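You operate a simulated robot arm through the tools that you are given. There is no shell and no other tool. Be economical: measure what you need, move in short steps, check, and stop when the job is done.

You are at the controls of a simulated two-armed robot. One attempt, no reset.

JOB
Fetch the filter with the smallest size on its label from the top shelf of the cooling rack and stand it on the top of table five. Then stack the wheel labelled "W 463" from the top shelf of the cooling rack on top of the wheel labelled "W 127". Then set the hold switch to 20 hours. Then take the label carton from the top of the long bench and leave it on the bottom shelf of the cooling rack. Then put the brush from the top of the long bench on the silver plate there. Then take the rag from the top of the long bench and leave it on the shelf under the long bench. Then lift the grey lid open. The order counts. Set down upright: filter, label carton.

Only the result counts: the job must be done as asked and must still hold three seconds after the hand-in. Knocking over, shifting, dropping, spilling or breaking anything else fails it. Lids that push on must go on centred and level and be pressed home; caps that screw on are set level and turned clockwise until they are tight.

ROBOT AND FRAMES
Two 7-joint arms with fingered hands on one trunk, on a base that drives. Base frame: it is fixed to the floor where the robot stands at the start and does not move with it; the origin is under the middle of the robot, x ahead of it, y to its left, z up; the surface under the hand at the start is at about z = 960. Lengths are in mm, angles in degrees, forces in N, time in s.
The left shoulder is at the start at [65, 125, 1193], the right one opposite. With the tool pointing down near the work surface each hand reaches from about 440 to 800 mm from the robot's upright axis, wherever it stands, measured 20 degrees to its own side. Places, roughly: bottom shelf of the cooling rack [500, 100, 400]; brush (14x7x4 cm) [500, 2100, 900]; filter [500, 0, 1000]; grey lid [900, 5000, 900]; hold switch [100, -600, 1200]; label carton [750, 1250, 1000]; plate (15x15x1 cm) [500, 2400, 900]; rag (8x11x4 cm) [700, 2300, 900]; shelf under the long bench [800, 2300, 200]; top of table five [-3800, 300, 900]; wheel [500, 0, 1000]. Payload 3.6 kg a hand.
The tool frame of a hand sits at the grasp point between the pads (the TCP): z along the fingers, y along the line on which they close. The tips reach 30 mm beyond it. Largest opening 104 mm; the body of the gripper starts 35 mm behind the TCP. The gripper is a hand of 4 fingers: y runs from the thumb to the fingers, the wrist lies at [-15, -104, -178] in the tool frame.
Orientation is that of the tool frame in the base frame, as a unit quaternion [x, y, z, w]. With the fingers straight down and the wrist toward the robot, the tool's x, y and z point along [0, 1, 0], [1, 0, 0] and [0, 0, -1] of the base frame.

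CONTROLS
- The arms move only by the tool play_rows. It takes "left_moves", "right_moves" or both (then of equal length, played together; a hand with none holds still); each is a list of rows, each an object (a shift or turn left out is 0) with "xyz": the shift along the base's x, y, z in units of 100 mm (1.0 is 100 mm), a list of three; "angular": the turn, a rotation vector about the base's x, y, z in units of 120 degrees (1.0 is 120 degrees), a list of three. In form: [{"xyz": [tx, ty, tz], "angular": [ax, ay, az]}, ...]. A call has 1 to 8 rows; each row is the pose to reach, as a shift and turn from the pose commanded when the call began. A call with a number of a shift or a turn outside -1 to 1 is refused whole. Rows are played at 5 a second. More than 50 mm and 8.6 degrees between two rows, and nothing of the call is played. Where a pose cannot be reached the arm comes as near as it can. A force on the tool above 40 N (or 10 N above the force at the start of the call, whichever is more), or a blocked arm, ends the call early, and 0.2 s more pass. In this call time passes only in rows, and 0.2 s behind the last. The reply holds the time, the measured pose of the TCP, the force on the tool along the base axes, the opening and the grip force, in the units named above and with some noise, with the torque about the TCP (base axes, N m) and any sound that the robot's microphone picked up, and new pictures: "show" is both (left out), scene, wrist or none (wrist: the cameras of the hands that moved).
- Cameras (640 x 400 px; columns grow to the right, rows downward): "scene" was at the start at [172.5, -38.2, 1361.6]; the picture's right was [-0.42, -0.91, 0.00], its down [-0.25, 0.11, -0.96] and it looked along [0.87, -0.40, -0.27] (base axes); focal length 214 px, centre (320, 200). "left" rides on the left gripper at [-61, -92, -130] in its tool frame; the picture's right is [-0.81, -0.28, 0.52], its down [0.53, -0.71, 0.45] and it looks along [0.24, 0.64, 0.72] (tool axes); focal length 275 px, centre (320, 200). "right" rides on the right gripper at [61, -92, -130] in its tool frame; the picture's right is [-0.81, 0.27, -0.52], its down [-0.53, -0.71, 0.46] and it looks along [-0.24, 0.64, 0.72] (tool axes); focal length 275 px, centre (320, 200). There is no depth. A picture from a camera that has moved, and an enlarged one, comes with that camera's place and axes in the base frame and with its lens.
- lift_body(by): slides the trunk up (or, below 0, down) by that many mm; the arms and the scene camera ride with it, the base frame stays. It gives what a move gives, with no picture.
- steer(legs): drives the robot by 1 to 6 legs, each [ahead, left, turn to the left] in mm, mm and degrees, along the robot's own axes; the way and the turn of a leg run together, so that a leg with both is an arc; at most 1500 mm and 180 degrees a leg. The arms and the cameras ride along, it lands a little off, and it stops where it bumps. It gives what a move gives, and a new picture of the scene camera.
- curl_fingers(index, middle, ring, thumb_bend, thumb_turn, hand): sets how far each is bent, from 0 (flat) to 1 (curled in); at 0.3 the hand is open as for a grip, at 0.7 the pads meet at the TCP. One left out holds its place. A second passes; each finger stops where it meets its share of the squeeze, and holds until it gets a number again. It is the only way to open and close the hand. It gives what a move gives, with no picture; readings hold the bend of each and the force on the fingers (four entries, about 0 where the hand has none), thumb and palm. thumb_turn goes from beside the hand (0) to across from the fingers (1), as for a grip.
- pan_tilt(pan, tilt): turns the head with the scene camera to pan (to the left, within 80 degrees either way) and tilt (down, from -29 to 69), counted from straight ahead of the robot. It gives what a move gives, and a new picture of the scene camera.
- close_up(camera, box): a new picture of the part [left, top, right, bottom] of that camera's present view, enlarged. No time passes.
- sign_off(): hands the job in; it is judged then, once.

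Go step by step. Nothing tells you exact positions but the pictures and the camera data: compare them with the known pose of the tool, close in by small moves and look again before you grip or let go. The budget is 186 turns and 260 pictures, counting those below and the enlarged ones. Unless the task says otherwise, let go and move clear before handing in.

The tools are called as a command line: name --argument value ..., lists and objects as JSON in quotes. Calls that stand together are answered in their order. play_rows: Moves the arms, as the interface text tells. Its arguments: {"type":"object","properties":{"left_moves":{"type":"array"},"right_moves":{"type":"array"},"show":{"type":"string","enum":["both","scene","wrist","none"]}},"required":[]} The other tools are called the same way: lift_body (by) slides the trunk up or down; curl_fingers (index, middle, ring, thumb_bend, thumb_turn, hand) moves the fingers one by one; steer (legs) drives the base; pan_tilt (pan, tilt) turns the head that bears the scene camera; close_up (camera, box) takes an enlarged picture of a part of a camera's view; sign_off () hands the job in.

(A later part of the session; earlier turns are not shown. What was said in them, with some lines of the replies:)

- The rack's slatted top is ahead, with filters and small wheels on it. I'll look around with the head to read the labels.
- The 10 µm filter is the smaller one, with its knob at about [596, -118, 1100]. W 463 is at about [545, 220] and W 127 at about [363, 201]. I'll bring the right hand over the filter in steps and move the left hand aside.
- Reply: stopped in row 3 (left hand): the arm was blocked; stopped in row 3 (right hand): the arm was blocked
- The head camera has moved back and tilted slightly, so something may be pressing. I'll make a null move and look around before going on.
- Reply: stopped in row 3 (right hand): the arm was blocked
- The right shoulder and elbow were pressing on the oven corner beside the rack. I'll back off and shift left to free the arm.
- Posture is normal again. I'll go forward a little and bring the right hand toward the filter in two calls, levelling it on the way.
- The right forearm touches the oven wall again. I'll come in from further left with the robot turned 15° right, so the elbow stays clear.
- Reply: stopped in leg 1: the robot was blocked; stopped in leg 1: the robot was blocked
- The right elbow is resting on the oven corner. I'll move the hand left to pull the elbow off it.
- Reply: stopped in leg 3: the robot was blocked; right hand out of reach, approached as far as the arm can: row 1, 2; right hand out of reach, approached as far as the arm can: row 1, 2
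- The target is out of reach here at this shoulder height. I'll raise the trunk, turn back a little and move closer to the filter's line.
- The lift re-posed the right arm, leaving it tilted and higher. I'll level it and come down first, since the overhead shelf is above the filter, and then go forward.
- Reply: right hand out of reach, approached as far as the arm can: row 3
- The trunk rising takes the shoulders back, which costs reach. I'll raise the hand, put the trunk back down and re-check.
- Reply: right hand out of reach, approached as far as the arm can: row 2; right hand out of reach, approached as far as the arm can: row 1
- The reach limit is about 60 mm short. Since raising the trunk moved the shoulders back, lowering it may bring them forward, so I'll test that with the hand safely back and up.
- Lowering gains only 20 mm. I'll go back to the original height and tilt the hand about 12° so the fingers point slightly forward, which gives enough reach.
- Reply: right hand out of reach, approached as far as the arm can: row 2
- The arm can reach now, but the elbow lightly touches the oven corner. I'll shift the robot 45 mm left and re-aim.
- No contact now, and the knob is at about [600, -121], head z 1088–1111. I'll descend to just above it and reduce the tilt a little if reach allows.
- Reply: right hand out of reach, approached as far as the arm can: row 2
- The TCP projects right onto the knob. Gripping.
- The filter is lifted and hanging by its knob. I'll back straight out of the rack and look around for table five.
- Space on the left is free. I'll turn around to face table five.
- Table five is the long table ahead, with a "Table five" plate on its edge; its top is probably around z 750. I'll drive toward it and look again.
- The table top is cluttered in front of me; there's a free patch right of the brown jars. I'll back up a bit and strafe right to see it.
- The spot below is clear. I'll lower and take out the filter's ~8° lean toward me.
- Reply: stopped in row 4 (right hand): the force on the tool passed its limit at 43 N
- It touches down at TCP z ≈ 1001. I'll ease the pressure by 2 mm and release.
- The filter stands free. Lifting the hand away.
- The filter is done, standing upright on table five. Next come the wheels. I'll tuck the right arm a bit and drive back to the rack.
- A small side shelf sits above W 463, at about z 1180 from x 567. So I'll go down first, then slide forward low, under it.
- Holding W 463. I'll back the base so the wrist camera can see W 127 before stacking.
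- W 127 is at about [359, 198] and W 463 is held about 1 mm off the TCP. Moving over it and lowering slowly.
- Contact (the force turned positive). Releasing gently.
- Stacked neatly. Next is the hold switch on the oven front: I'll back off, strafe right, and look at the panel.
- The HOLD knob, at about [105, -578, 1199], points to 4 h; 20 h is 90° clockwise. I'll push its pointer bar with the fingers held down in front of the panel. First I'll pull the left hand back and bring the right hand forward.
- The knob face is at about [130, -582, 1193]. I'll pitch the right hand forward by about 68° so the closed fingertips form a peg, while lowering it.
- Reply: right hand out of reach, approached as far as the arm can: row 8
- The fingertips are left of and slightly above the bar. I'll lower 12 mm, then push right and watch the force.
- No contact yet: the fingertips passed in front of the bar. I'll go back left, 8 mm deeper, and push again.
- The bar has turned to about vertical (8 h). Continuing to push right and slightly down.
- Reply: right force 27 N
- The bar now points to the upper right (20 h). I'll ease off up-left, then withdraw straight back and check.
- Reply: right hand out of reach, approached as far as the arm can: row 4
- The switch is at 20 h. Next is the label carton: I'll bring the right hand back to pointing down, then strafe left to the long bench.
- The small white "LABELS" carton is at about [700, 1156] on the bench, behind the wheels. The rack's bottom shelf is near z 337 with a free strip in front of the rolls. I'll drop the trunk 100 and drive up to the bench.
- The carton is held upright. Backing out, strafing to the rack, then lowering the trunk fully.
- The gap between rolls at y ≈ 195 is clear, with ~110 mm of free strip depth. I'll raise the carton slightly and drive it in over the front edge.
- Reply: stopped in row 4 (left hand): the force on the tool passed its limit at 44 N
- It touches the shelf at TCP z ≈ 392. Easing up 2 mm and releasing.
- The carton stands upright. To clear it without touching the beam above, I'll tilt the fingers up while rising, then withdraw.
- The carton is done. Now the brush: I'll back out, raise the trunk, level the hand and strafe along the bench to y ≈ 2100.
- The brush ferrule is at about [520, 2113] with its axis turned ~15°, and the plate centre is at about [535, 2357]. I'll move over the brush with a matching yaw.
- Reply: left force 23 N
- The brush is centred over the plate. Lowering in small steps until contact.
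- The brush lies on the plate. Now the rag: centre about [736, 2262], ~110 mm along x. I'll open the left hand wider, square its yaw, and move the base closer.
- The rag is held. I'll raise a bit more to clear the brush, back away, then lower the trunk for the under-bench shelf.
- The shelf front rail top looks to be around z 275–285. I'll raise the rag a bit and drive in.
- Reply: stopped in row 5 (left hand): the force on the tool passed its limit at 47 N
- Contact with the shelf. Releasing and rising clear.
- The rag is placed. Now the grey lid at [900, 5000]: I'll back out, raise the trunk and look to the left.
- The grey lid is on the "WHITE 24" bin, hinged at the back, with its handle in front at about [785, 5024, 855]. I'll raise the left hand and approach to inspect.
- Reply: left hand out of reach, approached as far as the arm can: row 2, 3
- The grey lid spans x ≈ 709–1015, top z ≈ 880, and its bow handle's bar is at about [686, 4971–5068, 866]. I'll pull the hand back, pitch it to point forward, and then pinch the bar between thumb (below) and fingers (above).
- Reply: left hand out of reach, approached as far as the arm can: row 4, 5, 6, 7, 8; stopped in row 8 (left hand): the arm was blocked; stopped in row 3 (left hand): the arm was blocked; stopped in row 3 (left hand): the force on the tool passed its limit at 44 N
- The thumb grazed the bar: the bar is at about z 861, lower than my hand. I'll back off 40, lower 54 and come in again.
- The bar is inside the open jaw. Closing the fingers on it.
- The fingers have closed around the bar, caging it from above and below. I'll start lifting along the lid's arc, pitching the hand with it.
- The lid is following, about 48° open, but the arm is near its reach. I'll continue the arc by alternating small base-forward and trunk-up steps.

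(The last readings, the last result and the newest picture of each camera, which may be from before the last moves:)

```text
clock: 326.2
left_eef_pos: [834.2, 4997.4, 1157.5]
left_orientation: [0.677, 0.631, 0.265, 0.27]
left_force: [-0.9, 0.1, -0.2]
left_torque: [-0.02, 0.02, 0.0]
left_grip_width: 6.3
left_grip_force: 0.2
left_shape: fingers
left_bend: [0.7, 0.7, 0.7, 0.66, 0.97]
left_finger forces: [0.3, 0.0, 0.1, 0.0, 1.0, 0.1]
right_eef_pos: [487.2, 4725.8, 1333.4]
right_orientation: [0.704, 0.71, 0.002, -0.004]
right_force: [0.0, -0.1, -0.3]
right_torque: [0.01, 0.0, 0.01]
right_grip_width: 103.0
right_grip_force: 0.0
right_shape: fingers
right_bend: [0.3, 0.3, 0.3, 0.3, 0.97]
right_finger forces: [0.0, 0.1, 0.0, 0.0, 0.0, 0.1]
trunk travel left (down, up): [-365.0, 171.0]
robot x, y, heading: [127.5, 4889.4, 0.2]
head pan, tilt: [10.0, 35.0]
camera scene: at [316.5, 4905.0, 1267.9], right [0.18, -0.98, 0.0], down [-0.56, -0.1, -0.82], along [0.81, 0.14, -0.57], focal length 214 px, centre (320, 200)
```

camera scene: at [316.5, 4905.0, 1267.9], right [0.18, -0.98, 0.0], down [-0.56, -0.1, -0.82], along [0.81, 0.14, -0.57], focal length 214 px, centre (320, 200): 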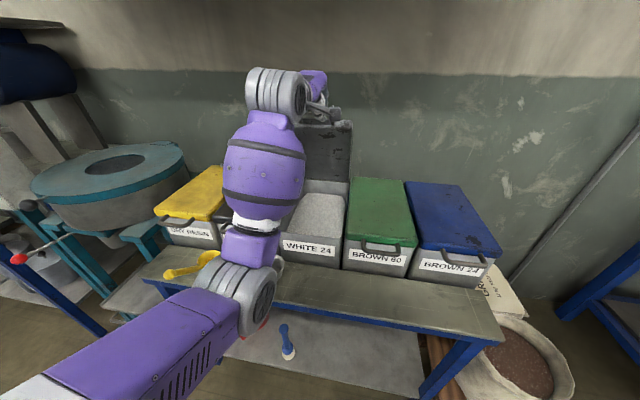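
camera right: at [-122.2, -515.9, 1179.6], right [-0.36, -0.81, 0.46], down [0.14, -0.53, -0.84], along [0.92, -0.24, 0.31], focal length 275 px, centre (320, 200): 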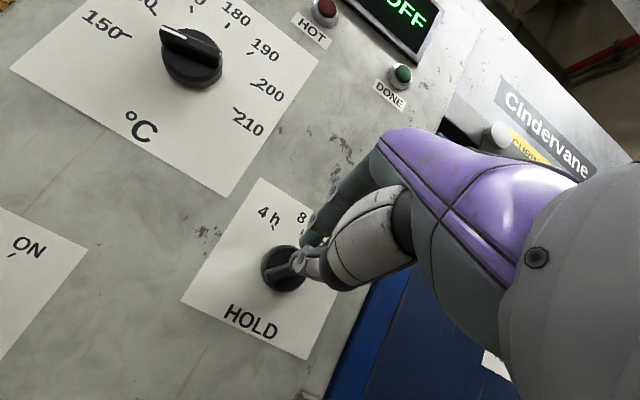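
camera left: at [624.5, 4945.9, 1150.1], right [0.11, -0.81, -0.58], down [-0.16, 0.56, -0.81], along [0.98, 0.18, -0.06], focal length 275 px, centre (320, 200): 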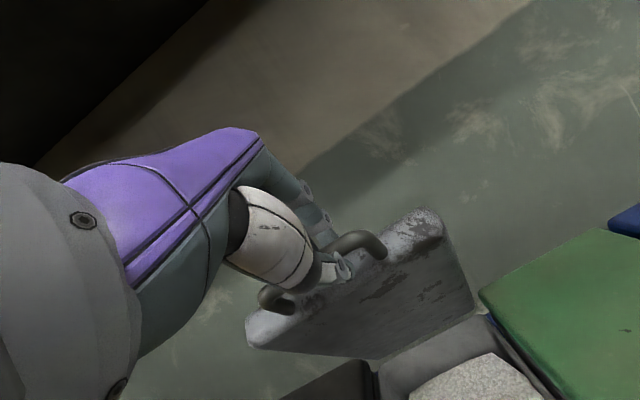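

play_rows --left_moves '[{"xyz": [0, 0, 0.06], "angular": [0, 0.06, 0]}, {"xyz": [0.02, 0, 0.1], "angular": [0, 0.1, 0]}]' --show "none"

steer --legs '[[28, 0, 0]]'

lift_body --by 17

steer --legs '[[32, 0, 0]]'

```text
clock: 326.8
left_eef_pos: [836.6, 4997.1, 1167.6]
left_orientation: [0.702, 0.656, 0.191, 0.201]
left_force: [0.6, 0.2, -2.3]
left_torque: [0.02, -0.02, 0.0]
left_grip_width: 9.2
left_grip_force: 1.5
left_shape: fingers
left_bend: [0.69, 0.69, 0.7, 0.65, 0.97]
left_finger forces: [0.9, 0.6, 0.1, 0.0, 2.5, 0.0]
right_eef_pos: [487.4, 4725.5, 1332.5]
right_orientation: [0.705, 0.709, 0.001, -0.006]
right_force: [0.3, -0.2, -0.2]
right_torque: [0.01, 0.02, -0.01]
right_grip_width: 103.0
right_grip_force: 0.0
right_shape: fingers
right_bend: [0.3, 0.3, 0.3, 0.3, 0.97]
right_finger forces: [0.1, 0.0, 0.0, 0.0, 0.0, 0.0]
trunk travel left (down, up): [-365.0, 171.0]
robot x, y, heading: [122.3, 4886.3, 0.2]
head pan, tilt: [10.0, 35.0]
```

```text
clock: 327.6
left_eef_pos: [864.1, 4997.1, 1167.0]
left_orientation: [0.702, 0.656, 0.193, 0.203]
left_force: [-0.7, -0.1, -0.9]
left_torque: [0.01, -0.01, 0.02]
left_grip_width: 4.8
left_grip_force: 0.2
left_shape: fingers
left_bend: [0.7, 0.7, 0.7, 0.67, 0.97]
left_finger forces: [0.0, 0.1, 0.0, 0.1, 0.7, 0.1]
right_eef_pos: [514.2, 4726.5, 1332.4]
right_orientation: [0.704, 0.71, 0.002, -0.005]
right_force: [0.6, -1.0, -0.1]
right_torque: [0.04, 0.04, 0.01]
right_grip_width: 103.2
right_grip_force: 0.1
right_shape: fingers
right_bend: [0.3, 0.3, 0.3, 0.3, 0.97]
right_finger forces: [0.1, 0.0, 0.0, 0.0, 0.0, 0.0]
trunk travel left (down, up): [-365.0, 171.0]
robot x, y, heading: [150.5, 4889.8, 0.1]
head pan, tilt: [10.0, 35.0]
camera scene: at [344.2, 4905.1, 1267.9], right [0.18, -0.98, 0.0], down [-0.56, -0.1, -0.82], along [0.81, 0.14, -0.57], focal length 214 px, centre (320, 200)
```

scene: 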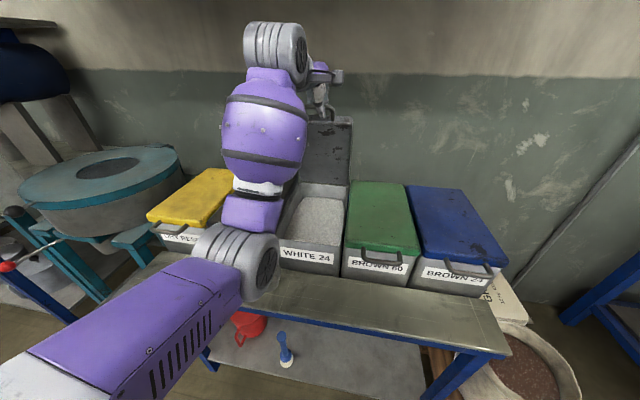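

```text
clock: 328.3
left_eef_pos: [862.2, 4997.4, 1187.2]
left_orientation: [0.701, 0.656, 0.194, 0.204]
left_force: [-2.0, 0.0, 3.7]
left_torque: [-0.01, 0.0, -0.04]
left_grip_width: 8.0
left_grip_force: 3.7
left_shape: fingers
left_bend: [0.69, 0.7, 0.7, 0.66, 0.97]
left_finger forces: [1.8, 1.0, 0.0, 0.0, 2.9, 0.0]
right_eef_pos: [512.9, 4724.9, 1349.3]
right_orientation: [0.704, 0.71, 0.0, -0.005]
right_force: [0.4, -0.3, 0.7]
right_torque: [0.0, -0.05, 0.03]
right_grip_width: 102.8
right_grip_force: 0.1
right_shape: fingers
right_bend: [0.3, 0.3, 0.3, 0.3, 0.97]
right_finger forces: [0.1, 0.0, 0.0, 0.0, 0.1, 0.0]
trunk travel left (down, up): [-382.0, 154.0]
robot x, y, heading: [152.1, 4888.9, 0.0]
head pan, tilt: [10.0, 35.0]
```

```text
clock: 329.1
left_eef_pos: [895.3, 4998.0, 1184.2]
left_orientation: [0.701, 0.656, 0.193, 0.203]
left_force: [-0.4, -1.1, -0.4]
left_torque: [0.0, 0.03, -0.03]
left_grip_width: 4.5
left_grip_force: 0.3
left_shape: fingers
left_bend: [0.7, 0.7, 0.7, 0.67, 0.97]
left_finger forces: [0.0, 0.0, 0.1, 0.1, 0.6, 0.0]
right_eef_pos: [546.4, 4726.6, 1348.7]
right_orientation: [0.705, 0.709, 0.001, -0.005]
right_force: [0.3, -0.3, 0.3]
right_torque: [-0.02, 0.0, -0.01]
right_grip_width: 102.5
right_grip_force: 0.0
right_shape: fingers
right_bend: [0.3, 0.3, 0.3, 0.3, 0.97]
right_finger forces: [0.0, 0.1, 0.1, 0.0, 0.0, 0.1]
trunk travel left (down, up): [-382.0, 154.0]
robot x, y, heading: [182.7, 4893.1, 0.1]
head pan, tilt: [10.0, 35.0]
camera scene: at [371.8, 4905.2, 1285.0], right [0.18, -0.98, 0.0], down [-0.56, -0.1, -0.82], along [0.81, 0.14, -0.57], focal length 214 px, centre (320, 200)
```

scene: 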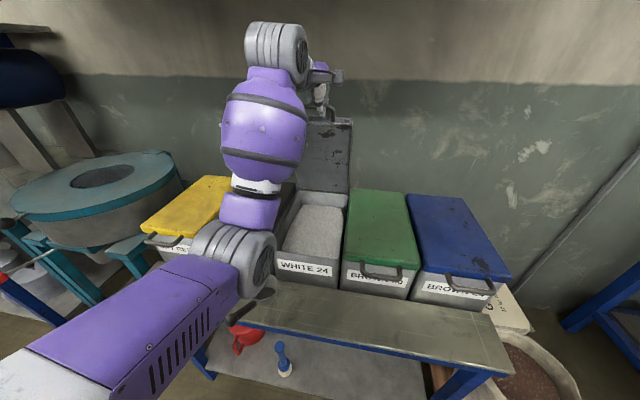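

lift_body --by 14

steer --legs '[[40, 0, 0]]'

lift_body --by 9

steer --legs '[[40, 0, 0]]'

close_up --camera "left" --box '[0, 0, 640, 400]'

```text
clock: 329.7
left_eef_pos: [894.8, 4998.5, 1201.1]
left_orientation: [0.701, 0.655, 0.194, 0.204]
left_force: [-3.0, 1.0, 4.0]
left_torque: [0.02, 0.01, -0.03]
left_grip_width: 7.5
left_grip_force: 2.7
left_shape: fingers
left_bend: [0.69, 0.69, 0.7, 0.66, 0.97]
left_finger forces: [2.1, 1.5, 0.0, 0.1, 2.8, 0.0]
right_eef_pos: [545.0, 4725.4, 1364.2]
right_orientation: [0.704, 0.71, 0.001, -0.004]
right_force: [0.0, 0.9, 0.0]
right_torque: [0.02, -0.01, -0.04]
right_grip_width: 102.6
right_grip_force: 0.0
right_shape: fingers
right_bend: [0.3, 0.3, 0.3, 0.3, 0.97]
right_finger forces: [0.0, 0.1, 0.1, 0.1, 0.0, 0.1]
trunk travel left (down, up): [-396.0, 140.0]
robot x, y, heading: [183.7, 4888.1, -0.0]
head pan, tilt: [10.0, 35.0]
```

```text
clock: 330.6
left_eef_pos: [935.7, 4996.8, 1198.1]
left_orientation: [0.701, 0.656, 0.192, 0.203]
left_force: [-0.2, 0.1, -0.6]
left_torque: [-0.02, 0.03, -0.01]
left_grip_width: 4.4
left_grip_force: 0.0
left_shape: fingers
left_bend: [0.7, 0.7, 0.7, 0.67, 0.97]
left_finger forces: [0.0, 0.1, 0.0, 0.0, 0.3, 0.0]
right_eef_pos: [585.4, 4725.9, 1362.9]
right_orientation: [0.704, 0.71, 0.001, -0.006]
right_force: [0.0, 0.0, 0.0]
right_torque: [0.05, 0.03, 0.0]
right_grip_width: 102.8
right_grip_force: 0.0
right_shape: fingers
right_bend: [0.3, 0.3, 0.3, 0.3, 0.97]
right_finger forces: [0.0, 0.0, 0.0, 0.0, 0.0, 0.1]
trunk travel left (down, up): [-396.0, 140.0]
robot x, y, heading: [223.4, 4891.3, 0.1]
head pan, tilt: [10.0, 35.0]
camera scene: at [408.0, 4905.2, 1299.5], right [0.18, -0.98, 0.0], down [-0.56, -0.1, -0.82], along [0.81, 0.14, -0.57], focal length 214 px, centre (320, 200)
```

scene: 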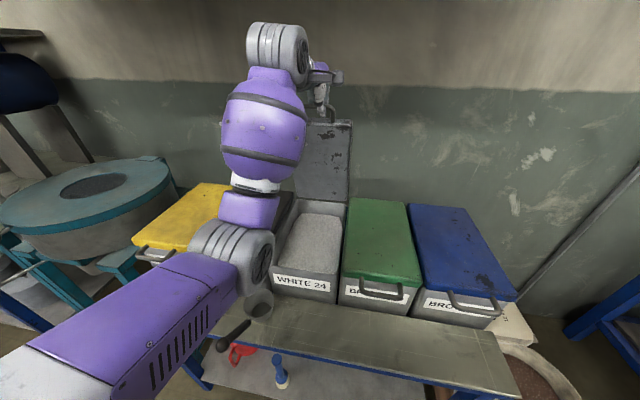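

```text
clock: 331.2
left_eef_pos: [934.3, 4995.9, 1208.1]
left_orientation: [0.701, 0.656, 0.193, 0.203]
left_force: [0.0, 0.1, 0.8]
left_torque: [0.05, 0.01, 0.0]
left_grip_width: 8.7
left_grip_force: 1.7
left_shape: fingers
left_bend: [0.69, 0.7, 0.7, 0.65, 0.97]
left_finger forces: [1.1, 0.6, 0.1, 0.1, 2.1, 0.0]
right_eef_pos: [585.9, 4725.9, 1372.9]
right_orientation: [0.705, 0.709, 0.001, -0.005]
right_force: [0.2, -0.7, -0.6]
right_torque: [0.0, 0.03, -0.02]
right_grip_width: 102.9
right_grip_force: 0.0
right_shape: fingers
right_bend: [0.3, 0.3, 0.3, 0.3, 0.97]
right_finger forces: [0.0, 0.1, 0.1, 0.1, 0.1, 0.0]
trunk travel left (down, up): [-405.0, 131.0]
robot x, y, heading: [225.6, 4890.3, 0.0]
head pan, tilt: [10.0, 35.0]
```

```text
clock: 332.1
left_eef_pos: [973.2, 4997.2, 1205.9]
left_orientation: [0.701, 0.656, 0.193, 0.203]
left_force: [0.0, 0.0, -0.2]
left_torque: [0.02, 0.05, 0.0]
left_grip_width: 4.5
left_grip_force: 0.3
left_shape: fingers
left_bend: [0.7, 0.7, 0.7, 0.67, 0.97]
left_finger forces: [0.1, 0.0, 0.0, 0.0, 0.2, 0.1]
right_eef_pos: [624.5, 4725.9, 1373.0]
right_orientation: [0.704, 0.71, 0.0, -0.005]
right_force: [0.5, 0.8, 0.4]
right_torque: [0.04, 0.0, 0.0]
right_grip_width: 102.8
right_grip_force: 0.0
right_shape: fingers
right_bend: [0.3, 0.3, 0.3, 0.3, 0.97]
right_finger forces: [0.0, 0.1, 0.0, 0.0, 0.0, 0.0]
trunk travel left (down, up): [-405.0, 131.0]
robot x, y, heading: [261.3, 4889.7, 0.4]
head pan, tilt: [10.0, 35.0]
camera scene: at [444.8, 4905.3, 1309.1], right [0.18, -0.98, 0.0], down [-0.56, -0.1, -0.82], along [0.81, 0.14, -0.57], focal length 214 px, centre (320, 200)
```

scene: 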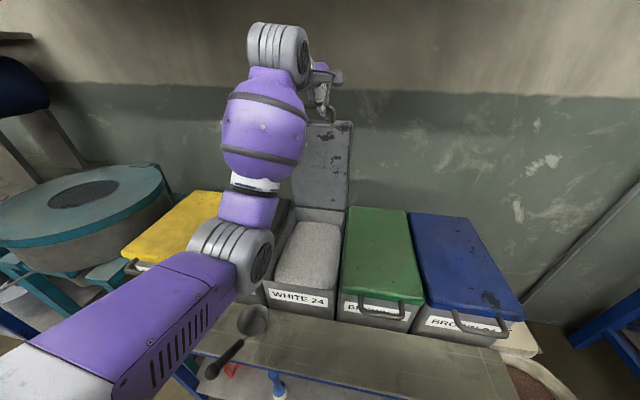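

```text
1.00 times, centred on (320, 200) of left (not enlarged: the box is as wide or as high as the picture)
camera zoom: at [823.4, 4945.5, 1267.9], right [-0.01, -0.81, -0.59], down [-0.32, 0.56, -0.76], along [0.95, 0.18, -0.26], focal length 275 px, centre (320, 200)
```

zoom: 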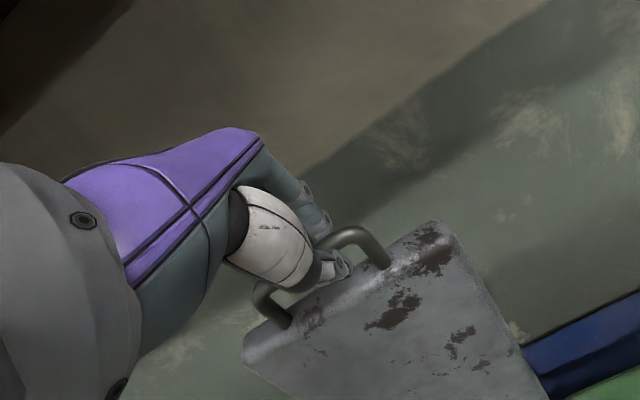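

Nearly vertical. I'll continue past vertical gently and watch for resistance.

steer --legs '[[40, 0, 0]]'

play_rows --left_moves '[{"xyz": [0.15, 0, 0], "angular": [0, 0.03, 0]}, {"xyz": [0.3, 0, -0.02], "angular": [0, 0.06, 0]}, {"xyz": [0.45, 0, -0.04], "angular": [0, 0.09, 0]}]' --show "wrist"

```text
clock: 332.9
left_eef_pos: [1014.0, 4997.0, 1208.6]
left_orientation: [0.701, 0.655, 0.193, 0.204]
left_force: [0.2, 0.0, -0.2]
left_torque: [-0.01, -0.01, 0.01]
left_grip_width: 3.8
left_grip_force: 0.1
left_shape: fingers
left_bend: [0.7, 0.7, 0.7, 0.68, 0.97]
left_finger forces: [0.0, 0.1, 0.0, 0.0, 0.0, 0.0]
right_eef_pos: [663.7, 4726.3, 1371.8]
right_orientation: [0.704, 0.71, 0.001, -0.005]
right_force: [-0.5, 0.0, -0.4]
right_torque: [0.01, 0.0, 0.02]
right_grip_width: 102.9
right_grip_force: 0.0
right_shape: fingers
right_bend: [0.3, 0.3, 0.3, 0.3, 0.97]
right_finger forces: [0.0, 0.0, 0.1, 0.0, 0.0, 0.1]
trunk travel left (down, up): [-405.0, 131.0]
robot x, y, heading: [303.7, 4888.5, -0.0]
head pan, tilt: [10.0, 35.0]
camera scene: at [483.6, 4905.3, 1309.1], right [0.18, -0.98, 0.0], down [-0.56, -0.1, -0.82], along [0.81, 0.14, -0.57], focal length 214 px, centre (320, 200)
```

scene: 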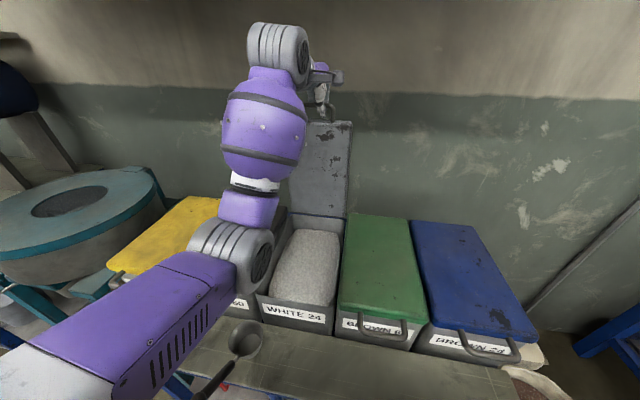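

```text
clock: 333.8
left_eef_pos: [1058.7, 4996.9, 1204.2]
left_orientation: [0.716, 0.672, 0.126, 0.14]
left_force: [0.1, 0.1, 0.1]
left_torque: [0.0, -0.01, -0.01]
left_grip_width: 4.0
left_grip_force: 0.1
left_shape: fingers
left_bend: [0.7, 0.7, 0.7, 0.68, 0.97]
left_finger forces: [0.3, 0.0, 0.0, 0.1, 0.0, 0.0]
right_eef_pos: [662.5, 4726.5, 1372.5]
right_orientation: [0.705, 0.709, 0.001, -0.005]
right_force: [-0.7, 0.4, -0.1]
right_torque: [-0.03, 0.01, 0.02]
right_grip_width: 103.0
right_grip_force: 0.0
right_shape: fingers
right_bend: [0.3, 0.3, 0.3, 0.3, 0.97]
right_finger forces: [0.0, 0.0, 0.0, 0.0, 0.1, 0.0]
trunk travel left (down, up): [-405.0, 131.0]
robot x, y, heading: [299.4, 4888.7, 0.2]
head pan, tilt: [10.0, 35.0]
camera left: at [920.7, 4945.3, 1291.5], right [-0.12, -0.81, -0.58], down [-0.46, 0.56, -0.69], along [0.88, 0.18, -0.44], focal length 275 px, centre (320, 200)
```

left: 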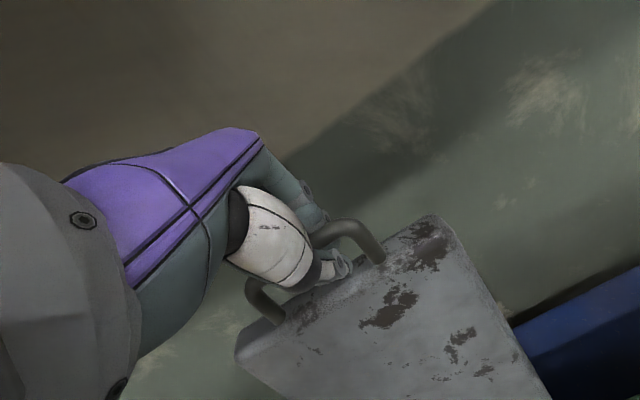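

play_rows --left_moves '[{"xyz": [0.15, 0, -0.03], "angular": [0, 0.02, 0]}, {"xyz": [0.3, 0, -0.07], "angular": [0, 0.05, 0]}, {"xyz": [0.42, 0, -0.12], "angular": [0, 0.07, 0]}]' --show "both"

```text
clock: 334.6
left_eef_pos: [1083.0, 4999.2, 1191.9]
left_orientation: [0.723, 0.68, 0.077, 0.096]
left_force: [1.8, -2.1, 11.7]
left_torque: [-0.1, 0.07, 0.02]
left_grip_width: 2.4
left_grip_force: 5.7
left_shape: fingers
left_bend: [0.68, 0.7, 0.7, 0.71, 0.97]
left_finger forces: [3.2, 0.0, 0.0, 0.1, 8.5, 0.0]
left hand out of reach, approached as far as the arm can: row 3
right_eef_pos: [661.4, 4727.1, 1372.5]
right_orientation: [0.705, 0.709, 0.001, -0.005]
right_force: [0.8, 0.5, 1.3]
right_torque: [0.01, -0.03, -0.02]
right_grip_width: 103.0
right_grip_force: 0.1
right_shape: fingers
right_bend: [0.3, 0.3, 0.3, 0.3, 0.97]
right_finger forces: [0.0, 0.1, 0.0, 0.1, 0.0, 0.1]
trunk travel left (down, up): [-405.0, 131.0]
robot x, y, heading: [301.6, 4888.7, 0.0]
head pan, tilt: [10.0, 35.0]
camera scene: at [482.7, 4905.3, 1309.4], right [0.18, -0.98, 0.0], down [-0.56, -0.1, -0.82], along [0.81, 0.14, -0.57], focal length 214 px, centre (320, 200)
camera left: at [958.6, 4946.5, 1297.6], right [-0.19, -0.81, -0.55], down [-0.55, 0.56, -0.63], along [0.82, 0.18, -0.55], focal length 275 px, centre (320, 200)
```

scene: 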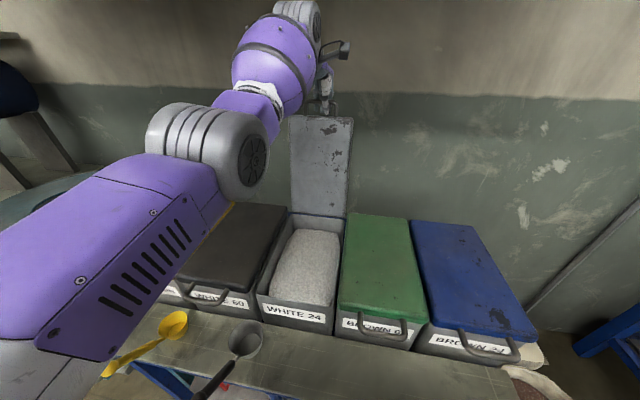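
left: 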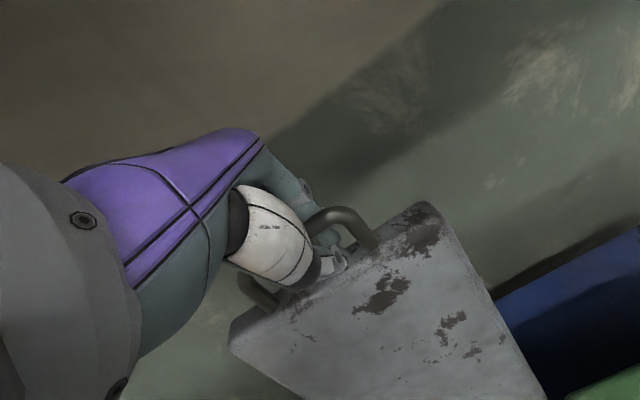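

The lid is at about 100° and meeting its stop. I'll ease up slightly, open the fingers and watch whether it stays.

play_rows --left_moves '[{"xyz": [0.02, 0, 0.08]}]' --show "none"

curl_fingers --hand "left" --index 0.5 --middle 0.5 --ring 0.5 --thumb_bend 0.4

close_up --camera "left" --box '[0, 0, 640, 400]'

```text
clock: 334.9
left_eef_pos: [1086.0, 5000.2, 1193.8]
left_orientation: [0.724, 0.68, 0.073, 0.089]
left_force: [0.7, -1.1, 0.7]
left_torque: [-0.03, 0.03, -0.03]
left_grip_width: 2.6
left_grip_force: 0.5
left_shape: fingers
left_bend: [0.7, 0.7, 0.7, 0.69, 0.97]
left_finger forces: [0.3, 0.0, 0.0, 0.1, 0.8, 0.1]
right_eef_pos: [664.7, 4725.9, 1372.0]
right_orientation: [0.705, 0.709, 0.001, -0.005]
right_force: [-0.6, 0.7, 0.2]
right_torque: [-0.01, -0.01, 0.0]
right_grip_width: 102.9
right_grip_force: 0.0
right_shape: fingers
right_bend: [0.3, 0.3, 0.3, 0.3, 0.97]
right_finger forces: [0.1, 0.0, 0.0, 0.0, 0.1, 0.0]
trunk travel left (down, up): [-405.0, 131.0]
robot x, y, heading: [298.7, 4887.4, 0.1]
head pan, tilt: [10.0, 35.0]
```

```text
clock: 335.9
left_eef_pos: [1082.6, 4996.8, 1202.9]
left_orientation: [0.723, 0.68, 0.079, 0.096]
left_force: [2.7, -1.4, 31.4]
left_torque: [-0.3, 0.73, 0.08]
left_grip_width: 48.4
left_grip_force: 16.3
left_shape: fingers
left_bend: [0.5, 0.5, 0.5, 0.51, 0.97]
left_finger forces: [0.1, 0.0, 0.0, 0.1, 33.2, 0.0]
right_eef_pos: [661.6, 4725.5, 1373.5]
right_orientation: [0.704, 0.71, 0.002, -0.004]
right_force: [-0.1, 0.0, -0.1]
right_torque: [0.01, -0.03, 0.02]
right_grip_width: 102.7
right_grip_force: 0.2
right_shape: fingers
right_bend: [0.3, 0.3, 0.3, 0.3, 0.97]
right_finger forces: [0.1, 0.0, 0.1, 0.0, 0.0, 0.1]
trunk travel left (down, up): [-405.0, 131.0]
robot x, y, heading: [301.8, 4889.5, 0.1]
head pan, tilt: [10.0, 35.0]
```

```text
1.00 times, centred on (320, 200) of left (not enlarged: the box is as wide or as high as the picture)
camera zoom: at [958.5, 4946.4, 1308.7], right [-0.19, -0.81, -0.56], down [-0.55, 0.56, -0.63], along [0.82, 0.18, -0.55], focal length 275 px, centre (320, 200)
```

zoom: 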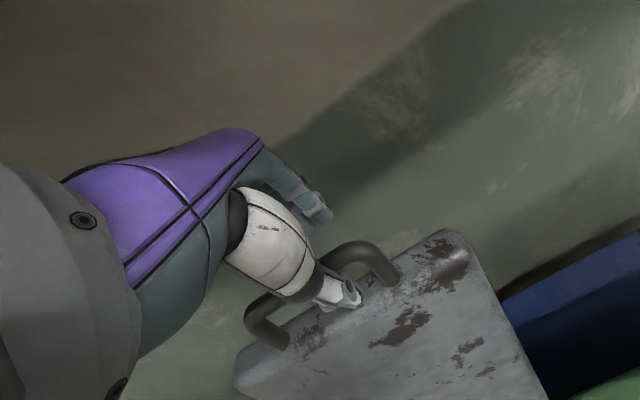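

The thumb tip is resting on the lid's edge. The way out is straight up, so I'll raise the hand clear and check the lid.

play_rows --left_moves '[{"xyz": [0, 0, 0.15]}, {"xyz": [0, 0, 0.4]}, {"xyz": [-0.05, 0, 0.7]}, {"xyz": [-0.1, 0, 0.95]}]' --show "both"

```text
clock: 336.9
left_eef_pos: [1056.7, 5001.4, 1270.9]
left_orientation: [0.724, 0.68, 0.073, 0.091]
left_force: [0.9, -0.2, -0.4]
left_torque: [0.01, -0.03, -0.01]
left_grip_width: 64.5
left_grip_force: 0.1
left_shape: fingers
left_bend: [0.5, 0.5, 0.5, 0.4, 0.97]
left_finger forces: [0.0, 0.1, 0.0, 0.0, 0.1, 0.1]
left hand out of reach, approached as far as the arm can: row 2, 3, 4
right_eef_pos: [664.6, 4726.1, 1372.1]
right_orientation: [0.705, 0.71, 0.001, -0.006]
right_force: [0.1, 0.2, 0.1]
right_torque: [0.02, -0.02, 0.01]
right_grip_width: 103.0
right_grip_force: 0.0
right_shape: fingers
right_bend: [0.3, 0.3, 0.3, 0.3, 0.97]
right_finger forces: [0.1, 0.1, 0.0, 0.0, 0.0, 0.0]
trunk travel left (down, up): [-405.0, 131.0]
robot x, y, heading: [303.2, 4889.7, 0.4]
head pan, tilt: [10.0, 35.0]
camera scene: at [483.5, 4905.5, 1309.0], right [0.18, -0.98, 0.0], down [-0.56, -0.1, -0.82], along [0.81, 0.14, -0.57], focal length 214 px, centre (320, 200)
camera left: at [934.8, 4949.2, 1379.0], right [-0.2, -0.81, -0.55], down [-0.56, 0.56, -0.62], along [0.81, 0.18, -0.56], focal length 275 px, centre (320, 200)
```

scene: 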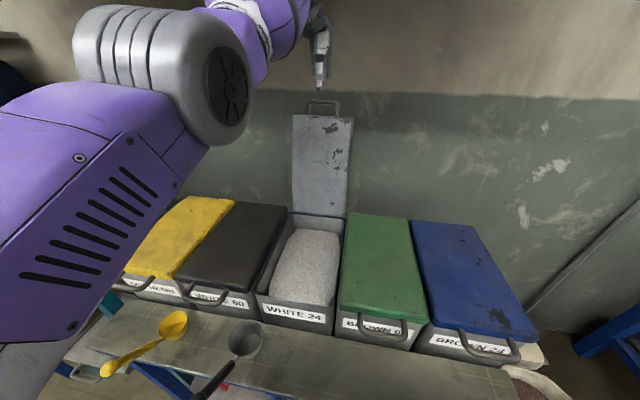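
left: 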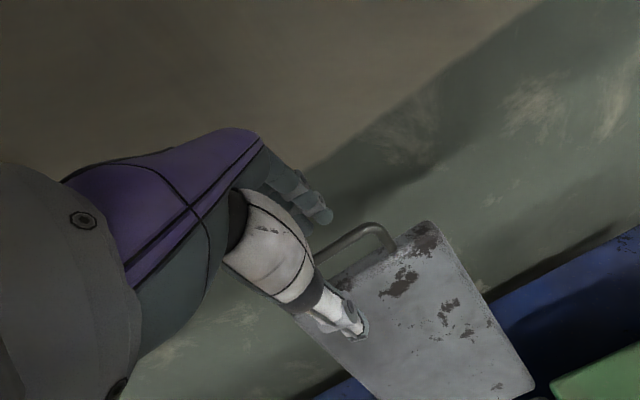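

The lid stays open past vertical. I'll raise a little more and back away.

lift_body --by 40

steer --legs '[[-400, 0, 0]]'

```text
clock: 337.8
left_eef_pos: [1044.1, 5000.4, 1345.6]
left_orientation: [0.721, 0.679, 0.09, 0.107]
left_force: [1.0, 0.2, -0.4]
left_torque: [0.0, -0.02, 0.0]
left_grip_width: 64.6
left_grip_force: 0.0
left_shape: fingers
left_bend: [0.5, 0.5, 0.5, 0.4, 0.97]
left_finger forces: [0.1, 0.0, 0.1, 0.0, 0.0, 0.1]
right_eef_pos: [664.9, 4724.5, 1411.5]
right_orientation: [0.705, 0.71, 0.001, -0.006]
right_force: [0.8, -0.7, 0.6]
right_torque: [-0.03, 0.03, 0.03]
right_grip_width: 103.0
right_grip_force: 0.0
right_shape: fingers
right_bend: [0.3, 0.3, 0.3, 0.3, 0.97]
right_finger forces: [0.0, 0.0, 0.0, 0.0, 0.0, 0.0]
trunk travel left (down, up): [-445.0, 91.0]
robot x, y, heading: [301.3, 4883.4, 0.2]
head pan, tilt: [10.0, 35.0]
```

```text
clock: 340.3
left_eef_pos: [645.0, 4999.5, 1347.7]
left_orientation: [0.721, 0.679, 0.09, 0.107]
left_force: [-0.2, -0.8, -0.1]
left_torque: [0.0, -0.01, 0.02]
left_grip_width: 64.7
left_grip_force: 0.1
left_shape: fingers
left_bend: [0.5, 0.5, 0.5, 0.4, 0.97]
left_finger forces: [0.0, 0.0, 0.0, 0.0, 0.2, 0.0]
right_eef_pos: [265.4, 4725.4, 1411.5]
right_orientation: [0.704, 0.71, 0.0, -0.005]
right_force: [0.4, 0.0, 0.2]
right_torque: [-0.01, -0.02, -0.02]
right_grip_width: 102.9
right_grip_force: 0.1
right_shape: fingers
right_bend: [0.3, 0.3, 0.3, 0.3, 0.97]
right_finger forces: [0.0, 0.1, 0.2, 0.1, 0.1, 0.0]
trunk travel left (down, up): [-445.0, 91.0]
robot x, y, heading: [-94.1, 4890.4, 0.0]
head pan, tilt: [10.0, 35.0]
camera scene: at [70.3, 4904.7, 1353.8], right [0.18, -0.98, 0.0], down [-0.56, -0.1, -0.82], along [0.81, 0.14, -0.57], focal length 214 px, centre (320, 200)
```

scene: 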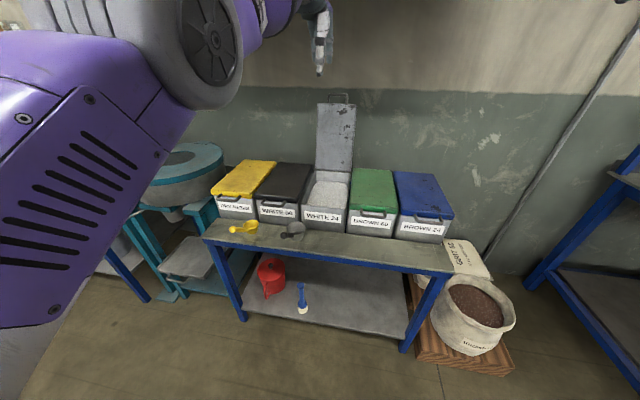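

The grey lid stands open, the hand is clear, and every earlier placement was checked after its release. Handing in.

sign_off

```text
The job is handed in.
```

I did all seven steps in the order you gave and handed the job in; the hand-in returned no verdict.

- **Filter:** the 10 µm filter, the smallest on the shelf, stands upright on table five.
- **Wheels:** W 463 is stacked on W 127.
- **Hold switch:** it points to 20 h.
- **Label carton:** it stands upright on the bottom shelf of the cooling rack.
- **Brush:** it lies on the silver plate.
- **Rag:** it is on the shelf under the long bench.
- **Grey lid:** it is open past vertical and stayed up after I let go.

While fetching the filter, the right arm pressed against the oven corner a few times. I saw nothing move.
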